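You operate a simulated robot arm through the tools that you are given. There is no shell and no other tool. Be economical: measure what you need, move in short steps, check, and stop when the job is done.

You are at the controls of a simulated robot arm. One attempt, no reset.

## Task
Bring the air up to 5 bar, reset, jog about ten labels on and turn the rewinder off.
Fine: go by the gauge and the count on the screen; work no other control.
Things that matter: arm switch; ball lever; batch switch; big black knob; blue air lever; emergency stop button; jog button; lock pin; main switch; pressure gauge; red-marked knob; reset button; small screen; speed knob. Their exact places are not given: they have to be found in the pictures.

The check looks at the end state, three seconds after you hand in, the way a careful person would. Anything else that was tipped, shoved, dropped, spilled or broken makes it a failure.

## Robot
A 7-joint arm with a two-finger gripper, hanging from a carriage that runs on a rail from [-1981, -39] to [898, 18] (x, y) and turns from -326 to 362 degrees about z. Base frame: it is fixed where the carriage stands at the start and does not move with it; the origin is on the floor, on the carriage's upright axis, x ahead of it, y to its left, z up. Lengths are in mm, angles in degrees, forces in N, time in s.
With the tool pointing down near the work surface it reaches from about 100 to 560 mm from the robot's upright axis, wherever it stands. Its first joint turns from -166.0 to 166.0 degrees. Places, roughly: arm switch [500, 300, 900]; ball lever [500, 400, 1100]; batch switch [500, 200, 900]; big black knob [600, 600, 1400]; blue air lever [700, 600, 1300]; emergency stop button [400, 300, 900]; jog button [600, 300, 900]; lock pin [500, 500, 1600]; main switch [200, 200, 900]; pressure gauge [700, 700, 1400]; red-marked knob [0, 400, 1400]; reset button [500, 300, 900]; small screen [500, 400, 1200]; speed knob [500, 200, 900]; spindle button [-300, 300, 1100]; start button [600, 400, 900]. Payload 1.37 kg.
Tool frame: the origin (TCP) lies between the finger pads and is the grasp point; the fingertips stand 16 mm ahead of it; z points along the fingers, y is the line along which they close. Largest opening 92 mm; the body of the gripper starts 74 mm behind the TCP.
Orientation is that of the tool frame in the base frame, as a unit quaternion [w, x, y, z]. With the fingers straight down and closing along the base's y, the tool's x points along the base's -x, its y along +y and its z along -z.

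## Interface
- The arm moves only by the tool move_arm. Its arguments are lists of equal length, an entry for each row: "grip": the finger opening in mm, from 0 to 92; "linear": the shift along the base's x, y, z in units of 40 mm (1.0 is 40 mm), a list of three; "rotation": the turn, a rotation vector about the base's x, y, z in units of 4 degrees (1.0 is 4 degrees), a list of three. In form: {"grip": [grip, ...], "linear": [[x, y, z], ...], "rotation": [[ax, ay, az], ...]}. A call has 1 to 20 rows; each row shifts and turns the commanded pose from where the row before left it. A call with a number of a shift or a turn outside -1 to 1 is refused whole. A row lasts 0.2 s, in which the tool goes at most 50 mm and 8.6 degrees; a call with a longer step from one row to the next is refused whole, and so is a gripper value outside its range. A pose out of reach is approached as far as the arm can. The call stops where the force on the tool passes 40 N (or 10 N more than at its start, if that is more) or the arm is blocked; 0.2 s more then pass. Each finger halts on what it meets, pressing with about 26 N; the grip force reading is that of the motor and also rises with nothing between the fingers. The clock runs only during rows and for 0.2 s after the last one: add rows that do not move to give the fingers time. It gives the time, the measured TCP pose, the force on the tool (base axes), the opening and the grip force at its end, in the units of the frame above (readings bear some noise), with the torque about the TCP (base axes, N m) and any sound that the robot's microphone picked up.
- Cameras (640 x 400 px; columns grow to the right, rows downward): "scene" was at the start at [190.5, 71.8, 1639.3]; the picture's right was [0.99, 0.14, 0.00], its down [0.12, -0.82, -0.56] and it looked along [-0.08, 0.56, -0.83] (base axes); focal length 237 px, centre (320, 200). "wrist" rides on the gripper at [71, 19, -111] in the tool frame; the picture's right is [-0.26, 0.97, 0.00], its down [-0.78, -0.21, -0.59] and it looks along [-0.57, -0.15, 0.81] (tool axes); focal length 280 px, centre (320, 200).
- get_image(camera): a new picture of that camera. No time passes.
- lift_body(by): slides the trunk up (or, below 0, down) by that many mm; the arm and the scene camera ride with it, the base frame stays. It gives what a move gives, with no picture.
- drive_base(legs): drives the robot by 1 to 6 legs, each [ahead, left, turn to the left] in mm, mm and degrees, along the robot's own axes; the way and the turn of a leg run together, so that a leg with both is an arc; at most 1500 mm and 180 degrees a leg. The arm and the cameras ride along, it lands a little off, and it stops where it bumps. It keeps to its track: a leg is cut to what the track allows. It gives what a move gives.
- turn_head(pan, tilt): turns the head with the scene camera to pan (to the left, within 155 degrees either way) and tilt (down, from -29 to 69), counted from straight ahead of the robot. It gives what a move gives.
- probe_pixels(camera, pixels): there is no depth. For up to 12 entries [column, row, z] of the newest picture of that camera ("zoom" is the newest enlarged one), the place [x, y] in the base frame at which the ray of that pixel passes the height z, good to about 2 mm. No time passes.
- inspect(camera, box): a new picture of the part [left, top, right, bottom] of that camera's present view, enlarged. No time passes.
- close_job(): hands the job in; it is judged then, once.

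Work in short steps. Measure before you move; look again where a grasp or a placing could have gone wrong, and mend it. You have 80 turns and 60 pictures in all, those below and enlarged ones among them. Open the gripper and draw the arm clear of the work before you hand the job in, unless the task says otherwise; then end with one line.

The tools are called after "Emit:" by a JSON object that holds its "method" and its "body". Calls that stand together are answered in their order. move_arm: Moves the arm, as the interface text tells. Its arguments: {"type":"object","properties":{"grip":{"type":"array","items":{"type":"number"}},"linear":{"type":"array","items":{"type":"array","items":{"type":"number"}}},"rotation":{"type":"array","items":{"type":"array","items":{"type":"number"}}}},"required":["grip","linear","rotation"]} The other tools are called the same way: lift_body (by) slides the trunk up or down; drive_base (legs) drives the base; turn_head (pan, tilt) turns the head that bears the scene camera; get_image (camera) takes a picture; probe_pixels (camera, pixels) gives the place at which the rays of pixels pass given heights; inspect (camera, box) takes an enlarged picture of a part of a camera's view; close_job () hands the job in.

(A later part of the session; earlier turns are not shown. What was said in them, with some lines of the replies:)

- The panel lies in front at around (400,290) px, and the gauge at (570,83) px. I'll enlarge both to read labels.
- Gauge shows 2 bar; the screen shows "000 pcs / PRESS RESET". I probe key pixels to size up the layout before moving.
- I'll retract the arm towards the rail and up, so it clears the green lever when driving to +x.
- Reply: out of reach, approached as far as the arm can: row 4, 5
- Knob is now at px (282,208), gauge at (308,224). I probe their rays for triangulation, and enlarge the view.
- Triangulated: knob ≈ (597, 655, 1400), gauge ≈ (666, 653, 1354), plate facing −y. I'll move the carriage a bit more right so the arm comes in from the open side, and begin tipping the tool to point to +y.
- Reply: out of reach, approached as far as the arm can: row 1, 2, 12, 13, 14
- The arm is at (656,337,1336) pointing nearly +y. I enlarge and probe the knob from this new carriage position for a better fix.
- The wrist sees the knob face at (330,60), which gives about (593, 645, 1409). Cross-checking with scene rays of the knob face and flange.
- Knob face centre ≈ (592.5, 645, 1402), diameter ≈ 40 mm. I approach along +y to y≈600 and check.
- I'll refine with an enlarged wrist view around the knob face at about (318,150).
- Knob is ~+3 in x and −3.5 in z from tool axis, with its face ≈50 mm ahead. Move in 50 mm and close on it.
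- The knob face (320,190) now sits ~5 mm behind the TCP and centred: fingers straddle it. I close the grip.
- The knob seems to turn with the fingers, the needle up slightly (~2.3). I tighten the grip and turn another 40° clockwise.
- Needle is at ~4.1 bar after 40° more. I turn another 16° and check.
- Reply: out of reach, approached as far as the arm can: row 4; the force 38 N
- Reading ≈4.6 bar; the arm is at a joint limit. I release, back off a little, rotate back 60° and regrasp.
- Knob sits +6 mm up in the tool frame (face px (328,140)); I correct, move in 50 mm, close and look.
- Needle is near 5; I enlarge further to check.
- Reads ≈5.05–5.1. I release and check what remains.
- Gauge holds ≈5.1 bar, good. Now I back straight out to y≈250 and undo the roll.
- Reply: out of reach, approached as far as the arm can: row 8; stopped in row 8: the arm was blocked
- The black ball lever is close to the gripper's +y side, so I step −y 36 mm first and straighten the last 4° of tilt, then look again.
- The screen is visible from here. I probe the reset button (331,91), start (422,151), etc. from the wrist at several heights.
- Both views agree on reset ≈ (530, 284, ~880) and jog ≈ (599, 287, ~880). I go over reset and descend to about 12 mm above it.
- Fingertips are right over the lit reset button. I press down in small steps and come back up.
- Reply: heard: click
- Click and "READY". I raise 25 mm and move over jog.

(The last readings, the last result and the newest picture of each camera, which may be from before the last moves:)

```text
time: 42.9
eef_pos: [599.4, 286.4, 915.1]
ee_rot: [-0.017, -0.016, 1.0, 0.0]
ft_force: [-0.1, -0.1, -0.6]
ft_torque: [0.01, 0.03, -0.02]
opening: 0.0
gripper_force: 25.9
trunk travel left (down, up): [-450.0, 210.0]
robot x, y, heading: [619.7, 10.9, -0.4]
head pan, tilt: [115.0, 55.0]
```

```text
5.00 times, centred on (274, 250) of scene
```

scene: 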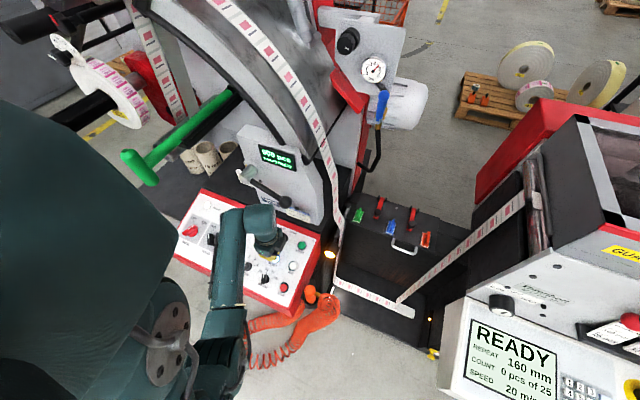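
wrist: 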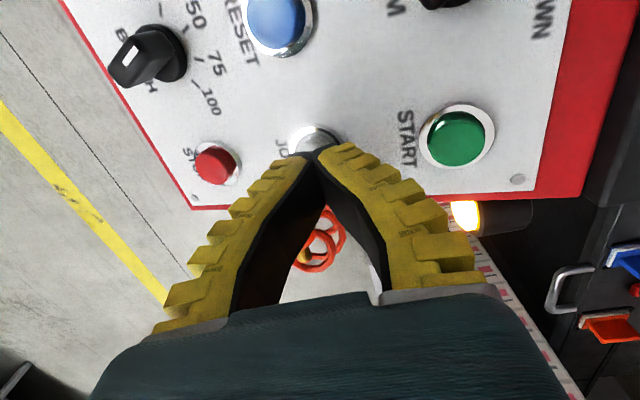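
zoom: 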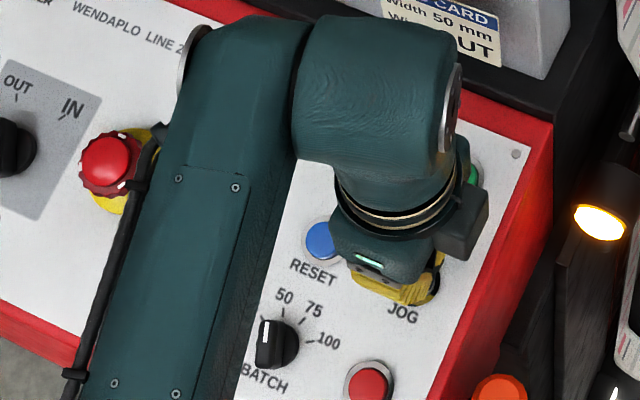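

Jog (315,140) sits beneath the tips just as reset did. I press it briefly and lift, then read the count.

Emit:
{"method": "move_arm", "body": {"grip": [0, 0, 0, 0, 0], "linear": [[0, 0, -0.15], [0, 0, -0.12], [0, 0, -0.1], [0, 0, -0.1], [0, 0, 0.4]], "rotation": [[0, 0, 0], [0, 0, 0], [0, 0, 0], [0, 0, 0], [0, 0, 0]]}}

Emit:
{"method": "inspect", "body": {"camera": "scene", "box": [210, 130, 370, 230]}}

```text
time: 44.1
eef_pos: [600.7, 283.3, 911.4]
ee_rot: [-0.016, -0.016, 1.0, -0.002]
ft_force: [-0.7, 0.3, 0.2]
ft_torque: [0.02, 0.02, 0.01]
opening: 0.1
gripper_force: 26.4
trunk travel left (down, up): [-450.0, 210.0]
robot x, y, heading: [623.4, 13.6, -0.3]
head pan, tilt: [115.0, 55.0]
heard: click
```

```text
4.00 times, centred on (290, 180) of scene
```

zoom: 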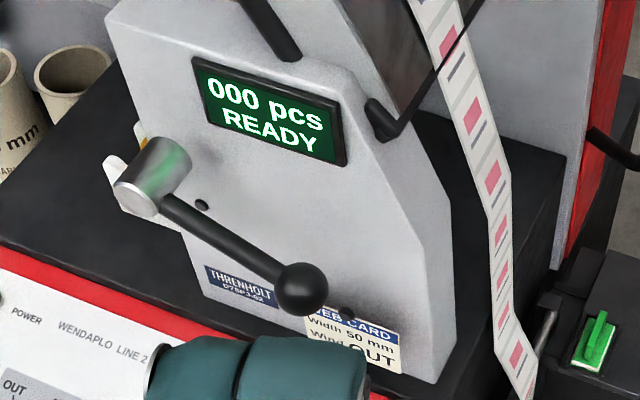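

Click but count still 000; jog runs while held. I press and hold ~1 s, then lift.

Emit:
{"method": "move_arm", "body": {"grip": [0, 0, 0, 0, 0, 0, 0, 0, 0], "linear": [[0, 0, -0.2], [0, 0, -0.15], [0, 0, -0.1], [0, 0, 0], [0, 0, 0], [0, 0, 0], [0, 0, 0], [0, 0, 0], [0, 0, 0.45]], "rotation": [[0, 0, 0], [0, 0, 0], [0, 0, 0], [0, 0, 0], [0, 0, 0], [0, 0, 0], [0, 0, 0], [0, 0, 0], [0, 0, 0]]}}

Emit:
{"method": "inspect", "body": {"camera": "scene", "box": [210, 130, 370, 230]}}

```text
time: 46.1
eef_pos: [600.2, 282.7, 909.6]
ee_rot: [-0.016, -0.016, 1.0, -0.002]
ft_force: [0.1, 0.0, -0.3]
ft_torque: [-0.03, 0.01, -0.03]
opening: 0.1
gripper_force: 26.2
trunk travel left (down, up): [-450.0, 210.0]
robot x, y, heading: [621.6, 14.9, -0.3]
head pan, tilt: [115.0, 55.0]
heard: click
```

```text
4.00 times, centred on (290, 180) of scene
```

zoom: 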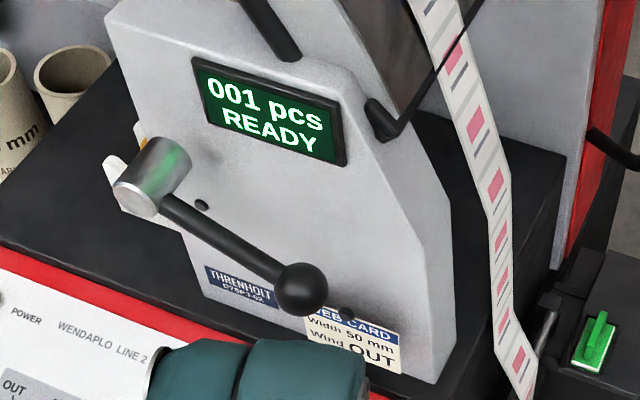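

One label after ~1.2 s held. I press again and hold ~3.4 s, then read the count while holding (clock stands still).

Emit:
{"method": "move_arm", "body": {"grip": [0, 0, 0, 0, 0, 0, 0, 0, 0, 0, 0, 0, 0, 0, 0, 0, 0, 0, 0, 0], "linear": [[0, 0, -0.2], [0, 0, -0.15], [0, 0, -0.1], [0, 0, 0], [0, 0, 0], [0, 0, 0], [0, 0, 0], [0, 0, 0], [0, 0, 0], [0, 0, 0], [0, 0, 0], [0, 0, 0], [0, 0, 0], [0, 0, 0], [0, 0, 0], [0, 0, 0], [0, 0, 0], [0, 0, 0], [0, 0, 0], [0, 0, 0]], "rotation": [[0, 0, 0], [0, 0, 0], [0, 0, 0], [0, 0, 0], [0, 0, 0], [0, 0, 0], [0, 0, 0], [0, 0, 0], [0, 0, 0], [0, 0, 0], [0, 0, 0], [0, 0, 0], [0, 0, 0], [0, 0, 0], [0, 0, 0], [0, 0, 0], [0, 0, 0], [0, 0, 0], [0, 0, 0], [0, 0, 0]]}}

Emit:
{"method": "inspect", "body": {"camera": "scene", "box": [210, 130, 370, 230]}}

```text
time: 50.3
eef_pos: [600.1, 288.7, 894.1]
ee_rot: [-0.016, -0.017, 1.0, 0.0]
ft_force: [-0.8, 4.7, 18.4]
ft_torque: [0.17, 0.08, -0.03]
opening: 0.2
gripper_force: 26.5
trunk travel left (down, up): [-450.0, 210.0]
robot x, y, heading: [617.5, 13.1, -0.4]
head pan, tilt: [115.0, 55.0]
heard: click
```

```text
4.00 times, centred on (290, 180) of scene
```

zoom: 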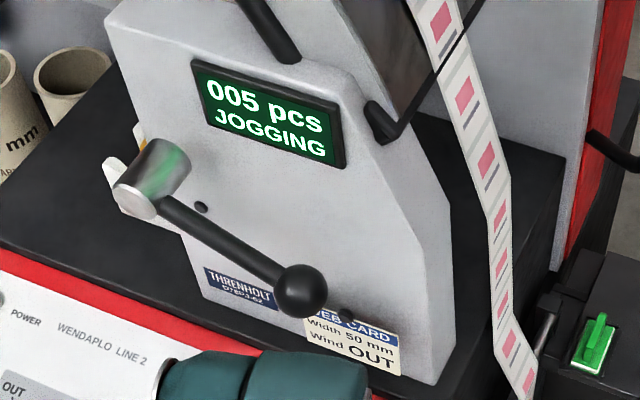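

005 and jogging, ~1.15 labels/s. I hold another 3.4 s.

Emit:
{"method": "move_arm", "body": {"grip": [0, 0, 0, 0, 0, 0, 0, 0, 0, 0, 0, 0, 0, 0, 0, 0], "linear": [[0, 0, 0], [0, 0, 0], [0, 0, 0], [0, 0, 0], [0, 0, 0], [0, 0, 0], [0, 0, 0], [0, 0, 0], [0, 0, 0], [0, 0, 0], [0, 0, 0], [0, 0, 0], [0, 0, 0], [0, 0, 0], [0, 0, 0], [0, 0, 0]], "rotation": [[0, 0, 0], [0, 0, 0], [0, 0, 0], [0, 0, 0], [0, 0, 0], [0, 0, 0], [0, 0, 0], [0, 0, 0], [0, 0, 0], [0, 0, 0], [0, 0, 0], [0, 0, 0], [0, 0, 0], [0, 0, 0], [0, 0, 0], [0, 0, 0]]}}

Emit:
{"method": "inspect", "body": {"camera": "scene", "box": [210, 130, 370, 230]}}

```text
time: 53.7
eef_pos: [600.1, 288.0, 894.8]
ee_rot: [-0.016, -0.016, 1.0, 0.001]
ft_force: [-1.2, 5.8, 17.4]
ft_torque: [0.17, 0.1, 0.01]
opening: 0.0
gripper_force: 25.8
trunk travel left (down, up): [-450.0, 210.0]
robot x, y, heading: [623.5, 9.8, -0.3]
head pan, tilt: [115.0, 55.0]
```

```text
4.00 times, centred on (290, 180) of scene
```

zoom: 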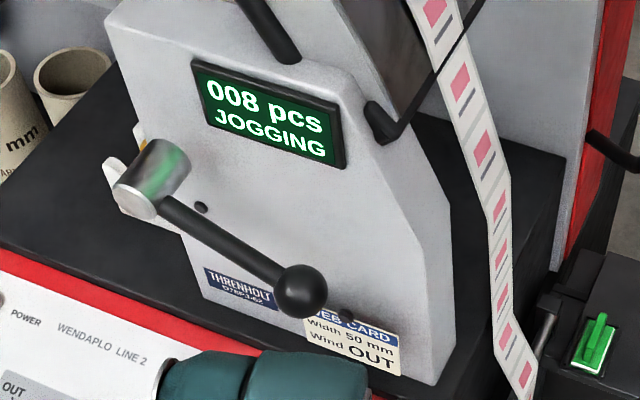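

008; about two more. I hold ~1.6 s and lift.

Emit:
{"method": "move_arm", "body": {"grip": [0, 0, 0, 0, 0, 0, 0, 0, 0], "linear": [[0, 0, 0], [0, 0, 0], [0, 0, 0], [0, 0, 0], [0, 0, 0], [0, 0, 0], [0, 0, 0], [0, 0, 0], [0, 0, 0.6]], "rotation": [[0, 0, 0], [0, 0, 0], [0, 0, 0], [0, 0, 0], [0, 0, 0], [0, 0, 0], [0, 0, 0], [0, 0, 0], [0, 0, 0]]}}

Emit:
{"method": "inspect", "body": {"camera": "scene", "box": [210, 130, 370, 230]}}

```text
time: 55.7
eef_pos: [599.7, 282.1, 914.5]
ee_rot: [-0.016, -0.016, 1.0, -0.003]
ft_force: [0.4, 0.7, 0.5]
ft_torque: [-0.02, 0.01, -0.03]
opening: 0.0
gripper_force: 26.2
trunk travel left (down, up): [-450.0, 210.0]
robot x, y, heading: [623.2, 13.1, -0.5]
head pan, tilt: [115.0, 55.0]
```

```text
4.00 times, centred on (290, 180) of scene
```

zoom: 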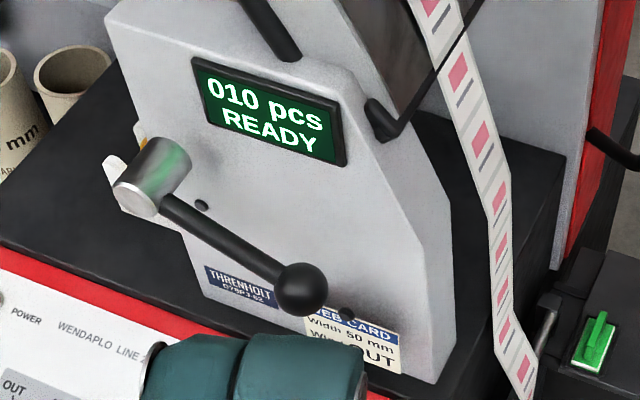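

Count 010, READY. Next is the main switch. I lift clear, and probe the green lever's end (143,172) to plan a safe travel path.

Emit:
{"method": "move_arm", "body": {"grip": [0, 0, 0, 0, 0], "linear": [[0, -0.2, 0.8], [0, -0.8, 0.8], [0, -0.8, 0.8], [0, -0.8, 0.5], [0, 0, 0]], "rotation": [[0, 0, 0], [0, 0, 0], [0, 0, 0], [0, 0, 0], [0, 0, 0]]}}

Emit:
{"method": "get_image", "body": {"camera": "scene"}}

Emit:
{"method": "probe_pixels", "body": {"camera": "scene", "pixels": [[147, 176, 900], [147, 176, 1000], [147, 176, 1100], [147, 176, 1200], [128, 158, 1000], [128, 158, 1100], [191, 231, 880], [191, 231, 900]]}}

```text
time: 56.9
eef_pos: [599.6, 180.3, 1036.1]
ee_rot: [-0.017, -0.016, 1.0, 0.0]
ft_force: [-0.2, -0.9, -0.9]
ft_torque: [0.01, 0.0, 0.02]
opening: 0.0
gripper_force: 25.9
trunk travel left (down, up): [-450.0, 210.0]
robot x, y, heading: [621.9, 12.6, -0.2]
head pan, tilt: [115.0, 55.0]
```

```text
15 pictures are left
```

scene: 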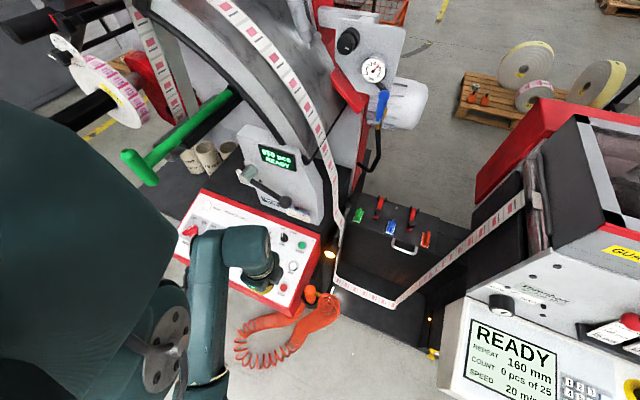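

```text
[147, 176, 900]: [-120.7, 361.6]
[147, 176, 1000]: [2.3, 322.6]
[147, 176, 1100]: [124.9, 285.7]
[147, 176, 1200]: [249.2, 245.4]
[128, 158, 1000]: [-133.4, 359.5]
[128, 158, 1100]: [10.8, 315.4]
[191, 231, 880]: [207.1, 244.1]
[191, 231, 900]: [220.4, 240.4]
```

Green lever end triangulates to (310, 235, 1245), so I go back in the tucked pose that passed it safely before: tool ahead of the carriage at y≈150, then drive back to the start.

Emit:
{"method": "move_arm", "body": {"grip": [0, 0, 0, 0, 0, 0, 0, 0], "linear": [[0.75, 0, 0.1], [0.75, 0, 0.1], [0.75, -0.1, 0.1], [0.75, -0.1, 0.1], [0.75, -0.2, 0.1], [0.75, -0.2, 0.1], [0.75, -0.2, 0.1], [0, 0, 0]], "rotation": [[0, 0, 0], [0, 0, 0], [0, 0, 0], [0, 0, 0], [0, 0, 0], [0, 0, 0], [0, 0, 0], [0, 0, 0]]}}

Emit:
{"method": "get_image", "body": {"camera": "scene"}}

```text
time: 58.7
eef_pos: [811.1, 147.0, 1062.3]
ee_rot: [-0.016, -0.016, 1.0, 0.0]
ft_force: [0.5, -0.7, 0.1]
ft_torque: [0.02, 0.0, -0.01]
opening: 0.0
gripper_force: 25.9
trunk travel left (down, up): [-450.0, 210.0]
robot x, y, heading: [618.4, 13.8, -0.1]
head pan, tilt: [115.0, 55.0]
```

```text
14 pictures are left
```

scene: 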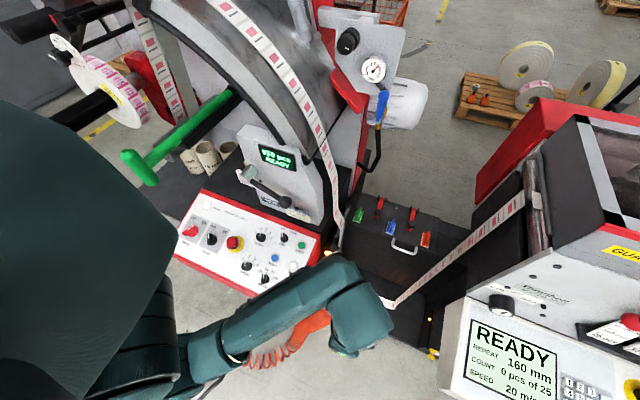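

Arm is tucked along +x, clear of the machine. Drive back 600 mm.

Emit:
{"method": "drive_base", "body": {"legs": [[-610, 0, 0]]}}

Emit:
{"method": "turn_head", "body": {"pan": 98, "tilt": 55.7}}

Emit:
{"method": "get_image", "body": {"camera": "scene"}}

```text
time: 62.2
eef_pos: [197.6, 136.5, 1061.3]
ee_rot: [-0.016, -0.015, 1.0, 0.0]
ft_force: [-0.5, -0.6, 0.4]
ft_torque: [0.0, 0.0, -0.01]
opening: 0.0
gripper_force: 26.3
trunk travel left (down, up): [-450.0, 210.0]
robot x, y, heading: [8.4, -2.5, -0.5]
head pan, tilt: [115.0, 55.0]
```

```text
time: 63.0
eef_pos: [196.8, 136.2, 1061.3]
ee_rot: [-0.016, -0.015, 1.0, 0.0]
ft_force: [0.0, 0.8, 0.2]
ft_torque: [0.0, 0.01, -0.01]
opening: 0.0
gripper_force: 25.9
trunk travel left (down, up): [-450.0, 210.0]
robot x, y, heading: [6.4, 1.6, -0.2]
head pan, tilt: [98.0, 55.7]
```

```text
13 pictures are left
```

scene: 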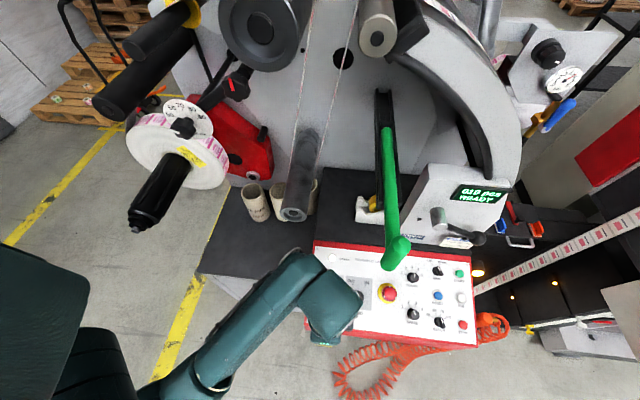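

Everything intact. From the first wrist picture the main switch handle is at ≈(201,245,~885), pointing ~57° (ON), OFF ≈ +60° counter-clockwise from above. I move above it with +60° yaw and opened fingers.

Emit:
{"method": "move_arm", "body": {"grip": [10, 20, 30, 40, 50, 56, 56, 56, 56, 56, 56, 56, 56, 56, 56, 56], "linear": [[0, 0.18, -0.1], [0, 0.18, -0.1], [0, 0.18, -0.1], [0, 0.18, -0.1], [0, 0.18, -0.1], [0, 0.18, -0.1], [0, 0.18, -0.1], [0, 0.18, -0.1], [0, 0.18, -0.1], [0, 0.18, -0.1], [0, 0.18, -0.1], [0, 0.18, -0.1], [0, 0.18, -0.1], [0, 0.18, -0.1], [0, 0.18, -0.1], [0, 0, 0]], "rotation": [[0, 0, 1], [0, 0, 1], [0, 0, 1], [0, 0, 1], [0, 0, 1], [0, 0, 1], [0, 0, 1], [0, 0, 1], [0, 0, 1], [0, 0, 1], [0, 0, 1], [0, 0, 1], [0, 0, 1], [0, 0, 1], [0, 0, 1], [0, 0, 0]]}}

Emit:
{"method": "get_image", "body": {"camera": "wrist"}}

```text
time: 66.4
eef_pos: [198.3, 243.2, 1001.6]
ee_rot: [-0.014, -0.514, 0.857, -0.009]
ft_force: [-0.2, -0.3, 0.6]
ft_torque: [0.02, 0.0, -0.01]
opening: 58.8
gripper_force: 1.9
trunk travel left (down, up): [-450.0, 210.0]
robot x, y, heading: [4.1, -2.2, -0.3]
head pan, tilt: [98.0, 55.7]
```

```text
12 pictures are left
```

wrist: 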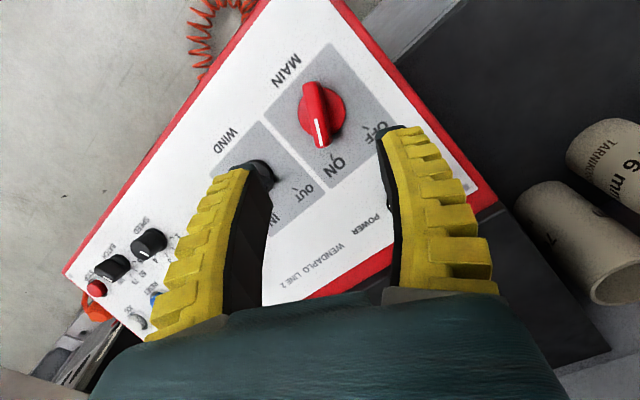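

The handle lies between the fingers, parallel to the pads. I descend to z≈905 with a small correction and look.

Emit:
{"method": "move_arm", "body": {"grip": [56, 56, 56, 56, 56], "linear": [[0.05, 0.08, -0.7], [0, 0, -0.7], [0, 0, -0.7], [0, 0, -0.3], [0, 0, 0]], "rotation": [[0, 0, 0], [0, 0, 0], [0, 0, 0], [0, 0, 0], [0, 0, 0]]}}

Emit:
{"method": "get_image", "body": {"camera": "wrist"}}

```text
time: 67.6
eef_pos: [199.4, 247.5, 904.8]
ee_rot: [-0.014, -0.513, 0.858, -0.009]
ft_force: [-0.3, -0.3, 0.3]
ft_torque: [-0.02, -0.02, 0.01]
opening: 58.6
gripper_force: 2.1
trunk travel left (down, up): [-450.0, 210.0]
robot x, y, heading: [4.3, 3.6, -0.2]
head pan, tilt: [98.0, 55.7]
```

```text
11 pictures are left
```

wrist: 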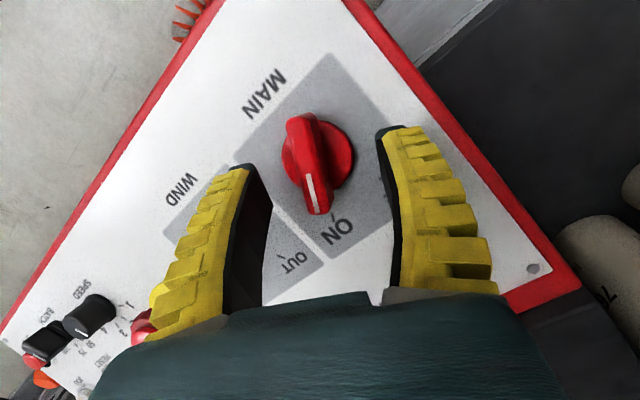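

The handle (311,165) is centred within ~3 mm. I shift 3 mm, go down 15 mm and close.

Emit:
{"method": "move_arm", "body": {"grip": [56, 56, 56, 40, 25, 10, 4, 4, 4], "linear": [[0.06, -0.03, -0.13], [0, 0, -0.13], [0, 0, -0.12], [0, 0, 0], [0, 0, 0], [0, 0, 0], [0, 0, 0], [0, 0, 0], [0, 0, 0]], "rotation": [[0, 0, 0], [0, 0, 0], [0, 0, 0], [0, 0, 0], [0, 0, 0], [0, 0, 0], [0, 0, 0], [0, 0, 0], [0, 0, 0]]}}

Emit:
{"method": "get_image", "body": {"camera": "wrist"}}

```text
time: 69.6
eef_pos: [200.2, 249.0, 891.8]
ee_rot: [-0.013, -0.515, 0.857, -0.007]
ft_force: [-13.9, 3.7, 22.6]
ft_torque: [0.46, 0.35, -0.03]
opening: 13.3
gripper_force: 27.6
trunk travel left (down, up): [-450.0, 210.0]
robot x, y, heading: [9.9, 1.7, -0.3]
head pan, tilt: [98.0, 55.7]
```

```text
10 pictures are left
```

wrist: 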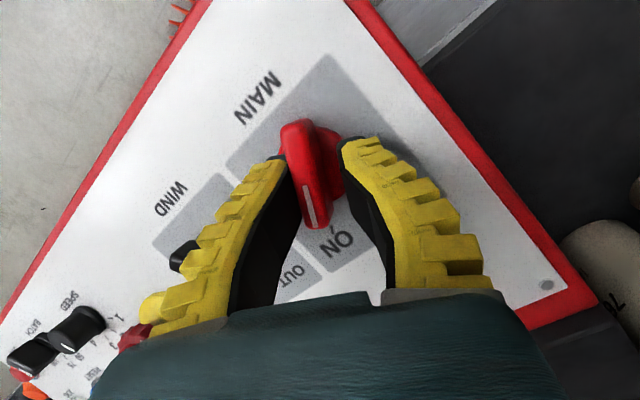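

Handle gripped (opening 13 mm), with tips resting on the disc. I ease 3 mm up, then turn +32° about z.

Emit:
{"method": "move_arm", "body": {"grip": [4, 4, 4, 4, 4, 4, 4, 4, 4, 4], "linear": [[-0.04, 0.02, 0.08], [0, 0, 0], [0, 0, 0], [0, 0, 0], [0, 0, 0], [0, 0, 0], [0, 0, 0], [0, 0, 0], [0, 0, 0], [0, 0, 0]], "rotation": [[0, 0, 0], [0, 0, 1], [0, 0, 1], [0, 0, 1], [0, 0, 1], [0, 0, 1], [0, 0, 1], [0, 0, 1], [0, 0, 1], [0, 0, 0]]}}

Emit:
{"method": "get_image", "body": {"camera": "wrist"}}

```text
time: 71.8
eef_pos: [201.3, 246.6, 892.3]
ee_rot: [0.011, 0.731, -0.682, 0.013]
ft_force: [5.0, 0.3, 7.9]
ft_torque: [-0.32, -0.05, 0.02]
opening: 6.1
gripper_force: 28.0
trunk travel left (down, up): [-450.0, 210.0]
robot x, y, heading: [7.1, 1.1, -0.1]
head pan, tilt: [98.0, 55.7]
```

```text
9 pictures are left
```

wrist: 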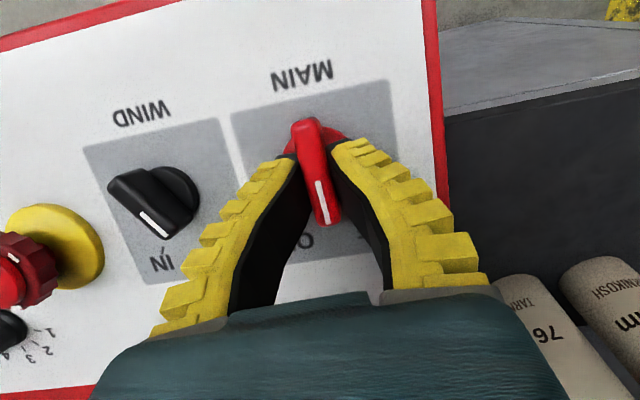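

The handle follows and points midway. I turn another 34° to OFF.

Emit:
{"method": "move_arm", "body": {"grip": [4, 4, 4, 4, 4, 4, 4, 4, 4, 4], "linear": [[0, 0, 0], [0, 0, 0], [0, 0, 0], [0, 0, 0], [0, 0, 0], [0, 0, 0], [0, 0, 0], [0, 0, 0], [0, 0, 0], [0, 0, 0]], "rotation": [[0, 0, 1], [0, 0, 1], [0, 0, 1], [0, 0, 1], [0, 0, 1], [0, 0, 1], [0, 0, 1], [0, 0, 1], [0, 0, 0.5], [0, 0, 0]]}}

Emit:
{"method": "move_arm", "body": {"grip": [20, 40, 56, 56, 56, 56, 56], "linear": [[0, 0, 0], [0, 0, 0], [0, 0, 0], [0, 0, 0.6], [0, 0, 0.8], [0, 0, 0.8], [0, 0, 0.5]], "rotation": [[0, 0, 0], [0, 0, 0], [0, 0, 0], [0, 0, 0], [0, 0, 0], [0, 0, 0], [0, 0, 0]]}}

Emit:
{"method": "get_image", "body": {"camera": "wrist"}}

```text
time: 74.0
eef_pos: [200.5, 246.2, 893.6]
ee_rot: [0.007, 0.898, -0.439, 0.015]
ft_force: [-0.4, -4.7, 10.4]
ft_torque: [0.03, -0.15, -0.61]
opening: 8.6
gripper_force: 27.6
trunk travel left (down, up): [-450.0, 210.0]
robot x, y, heading: [6.9, 0.3, -0.3]
head pan, tilt: [98.0, 55.7]
```

```text
time: 75.6
eef_pos: [199.1, 246.1, 1000.0]
ee_rot: [0.007, 0.898, -0.44, 0.015]
ft_force: [0.1, -0.2, 0.5]
ft_torque: [-0.01, -0.01, -0.01]
opening: 58.9
gripper_force: 1.6
trunk travel left (down, up): [-450.0, 210.0]
robot x, y, heading: [5.0, 1.2, -0.5]
head pan, tilt: [98.0, 55.7]
```

```text
8 pictures are left
```

wrist: 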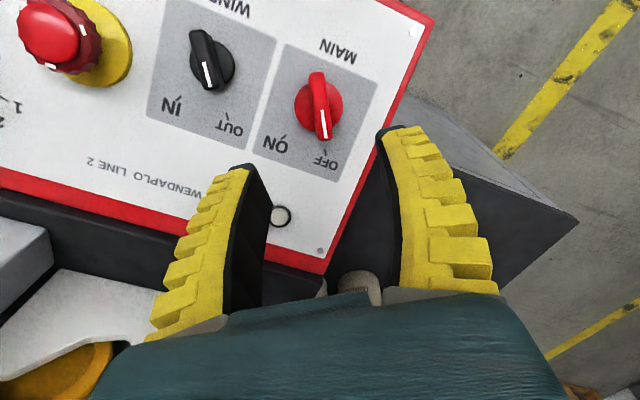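

Handle points to OFF and the power lamp at (281,215) is dark. I draw the arm back clear and take a final look at the screen and gauge.

Emit:
{"method": "move_arm", "body": {"grip": [56, 56, 56, 56, 56], "linear": [[0, -0.5, 0.3], [0, -0.7, 0.3], [0, -0.7, 0.3], [0, -0.5, 0.3], [0, 0, 0]], "rotation": [[0, 0, 0], [0, 0, 0], [0, 0, 0], [0, 0, 0], [0, 0, 0]]}}

Emit:
{"method": "get_image", "body": {"camera": "scene"}}

Emit:
{"method": "inspect", "body": {"camera": "scene", "box": [300, 230, 500, 355]}}

Emit:
{"method": "inspect", "body": {"camera": "scene", "box": [520, 40, 600, 130]}}

```text
time: 76.8
eef_pos: [198.2, 148.7, 1050.5]
ee_rot: [0.007, 0.898, -0.44, 0.015]
ft_force: [0.6, 1.1, -0.5]
ft_torque: [0.0, -0.01, 0.02]
opening: 58.7
gripper_force: 2.2
trunk travel left (down, up): [-450.0, 210.0]
robot x, y, heading: [3.2, 0.1, -0.5]
head pan, tilt: [98.0, 55.7]
```

```text
7 pictures are left
```

scene: 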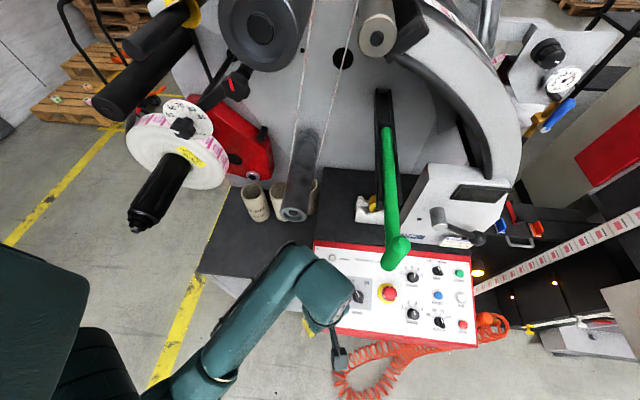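

```text
3.20 times, centred on (400, 292) of scene
```

zoom: 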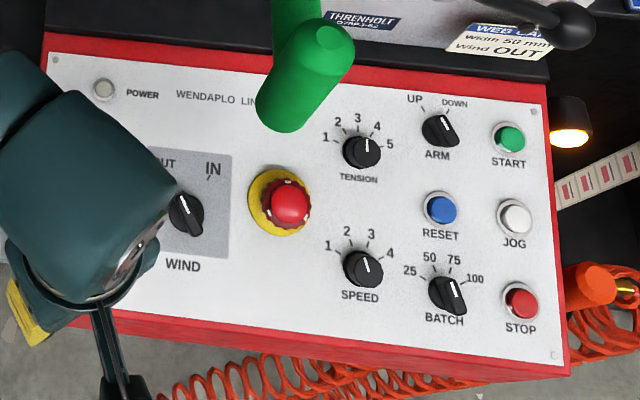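

```text
4.44 times, centred on (560, 85) of scene
```

zoom: 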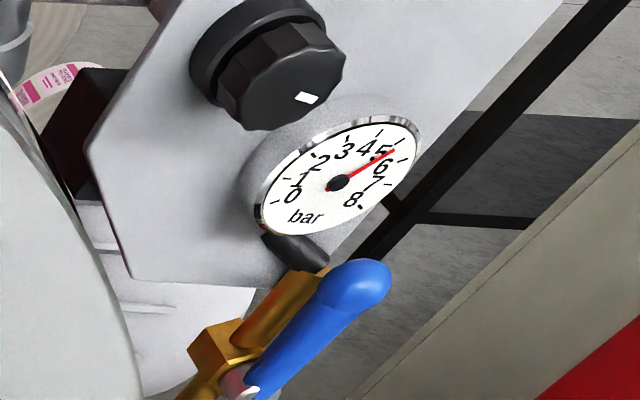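

Screen and lamps are off, main switch at OFF, the gauge needle is on 5, and the other switches are unchanged. The arm is clear with the gripper open, so I hand in.

Emit:
{"method": "close_job", "body": {}}

```text
The job is handed in.
```

The job is done and handed in: the air is at about 5.1 bar on the gauge, reset is pressed, the labels are jogged on to a count of 010, and the rewinder is off at the main switch.
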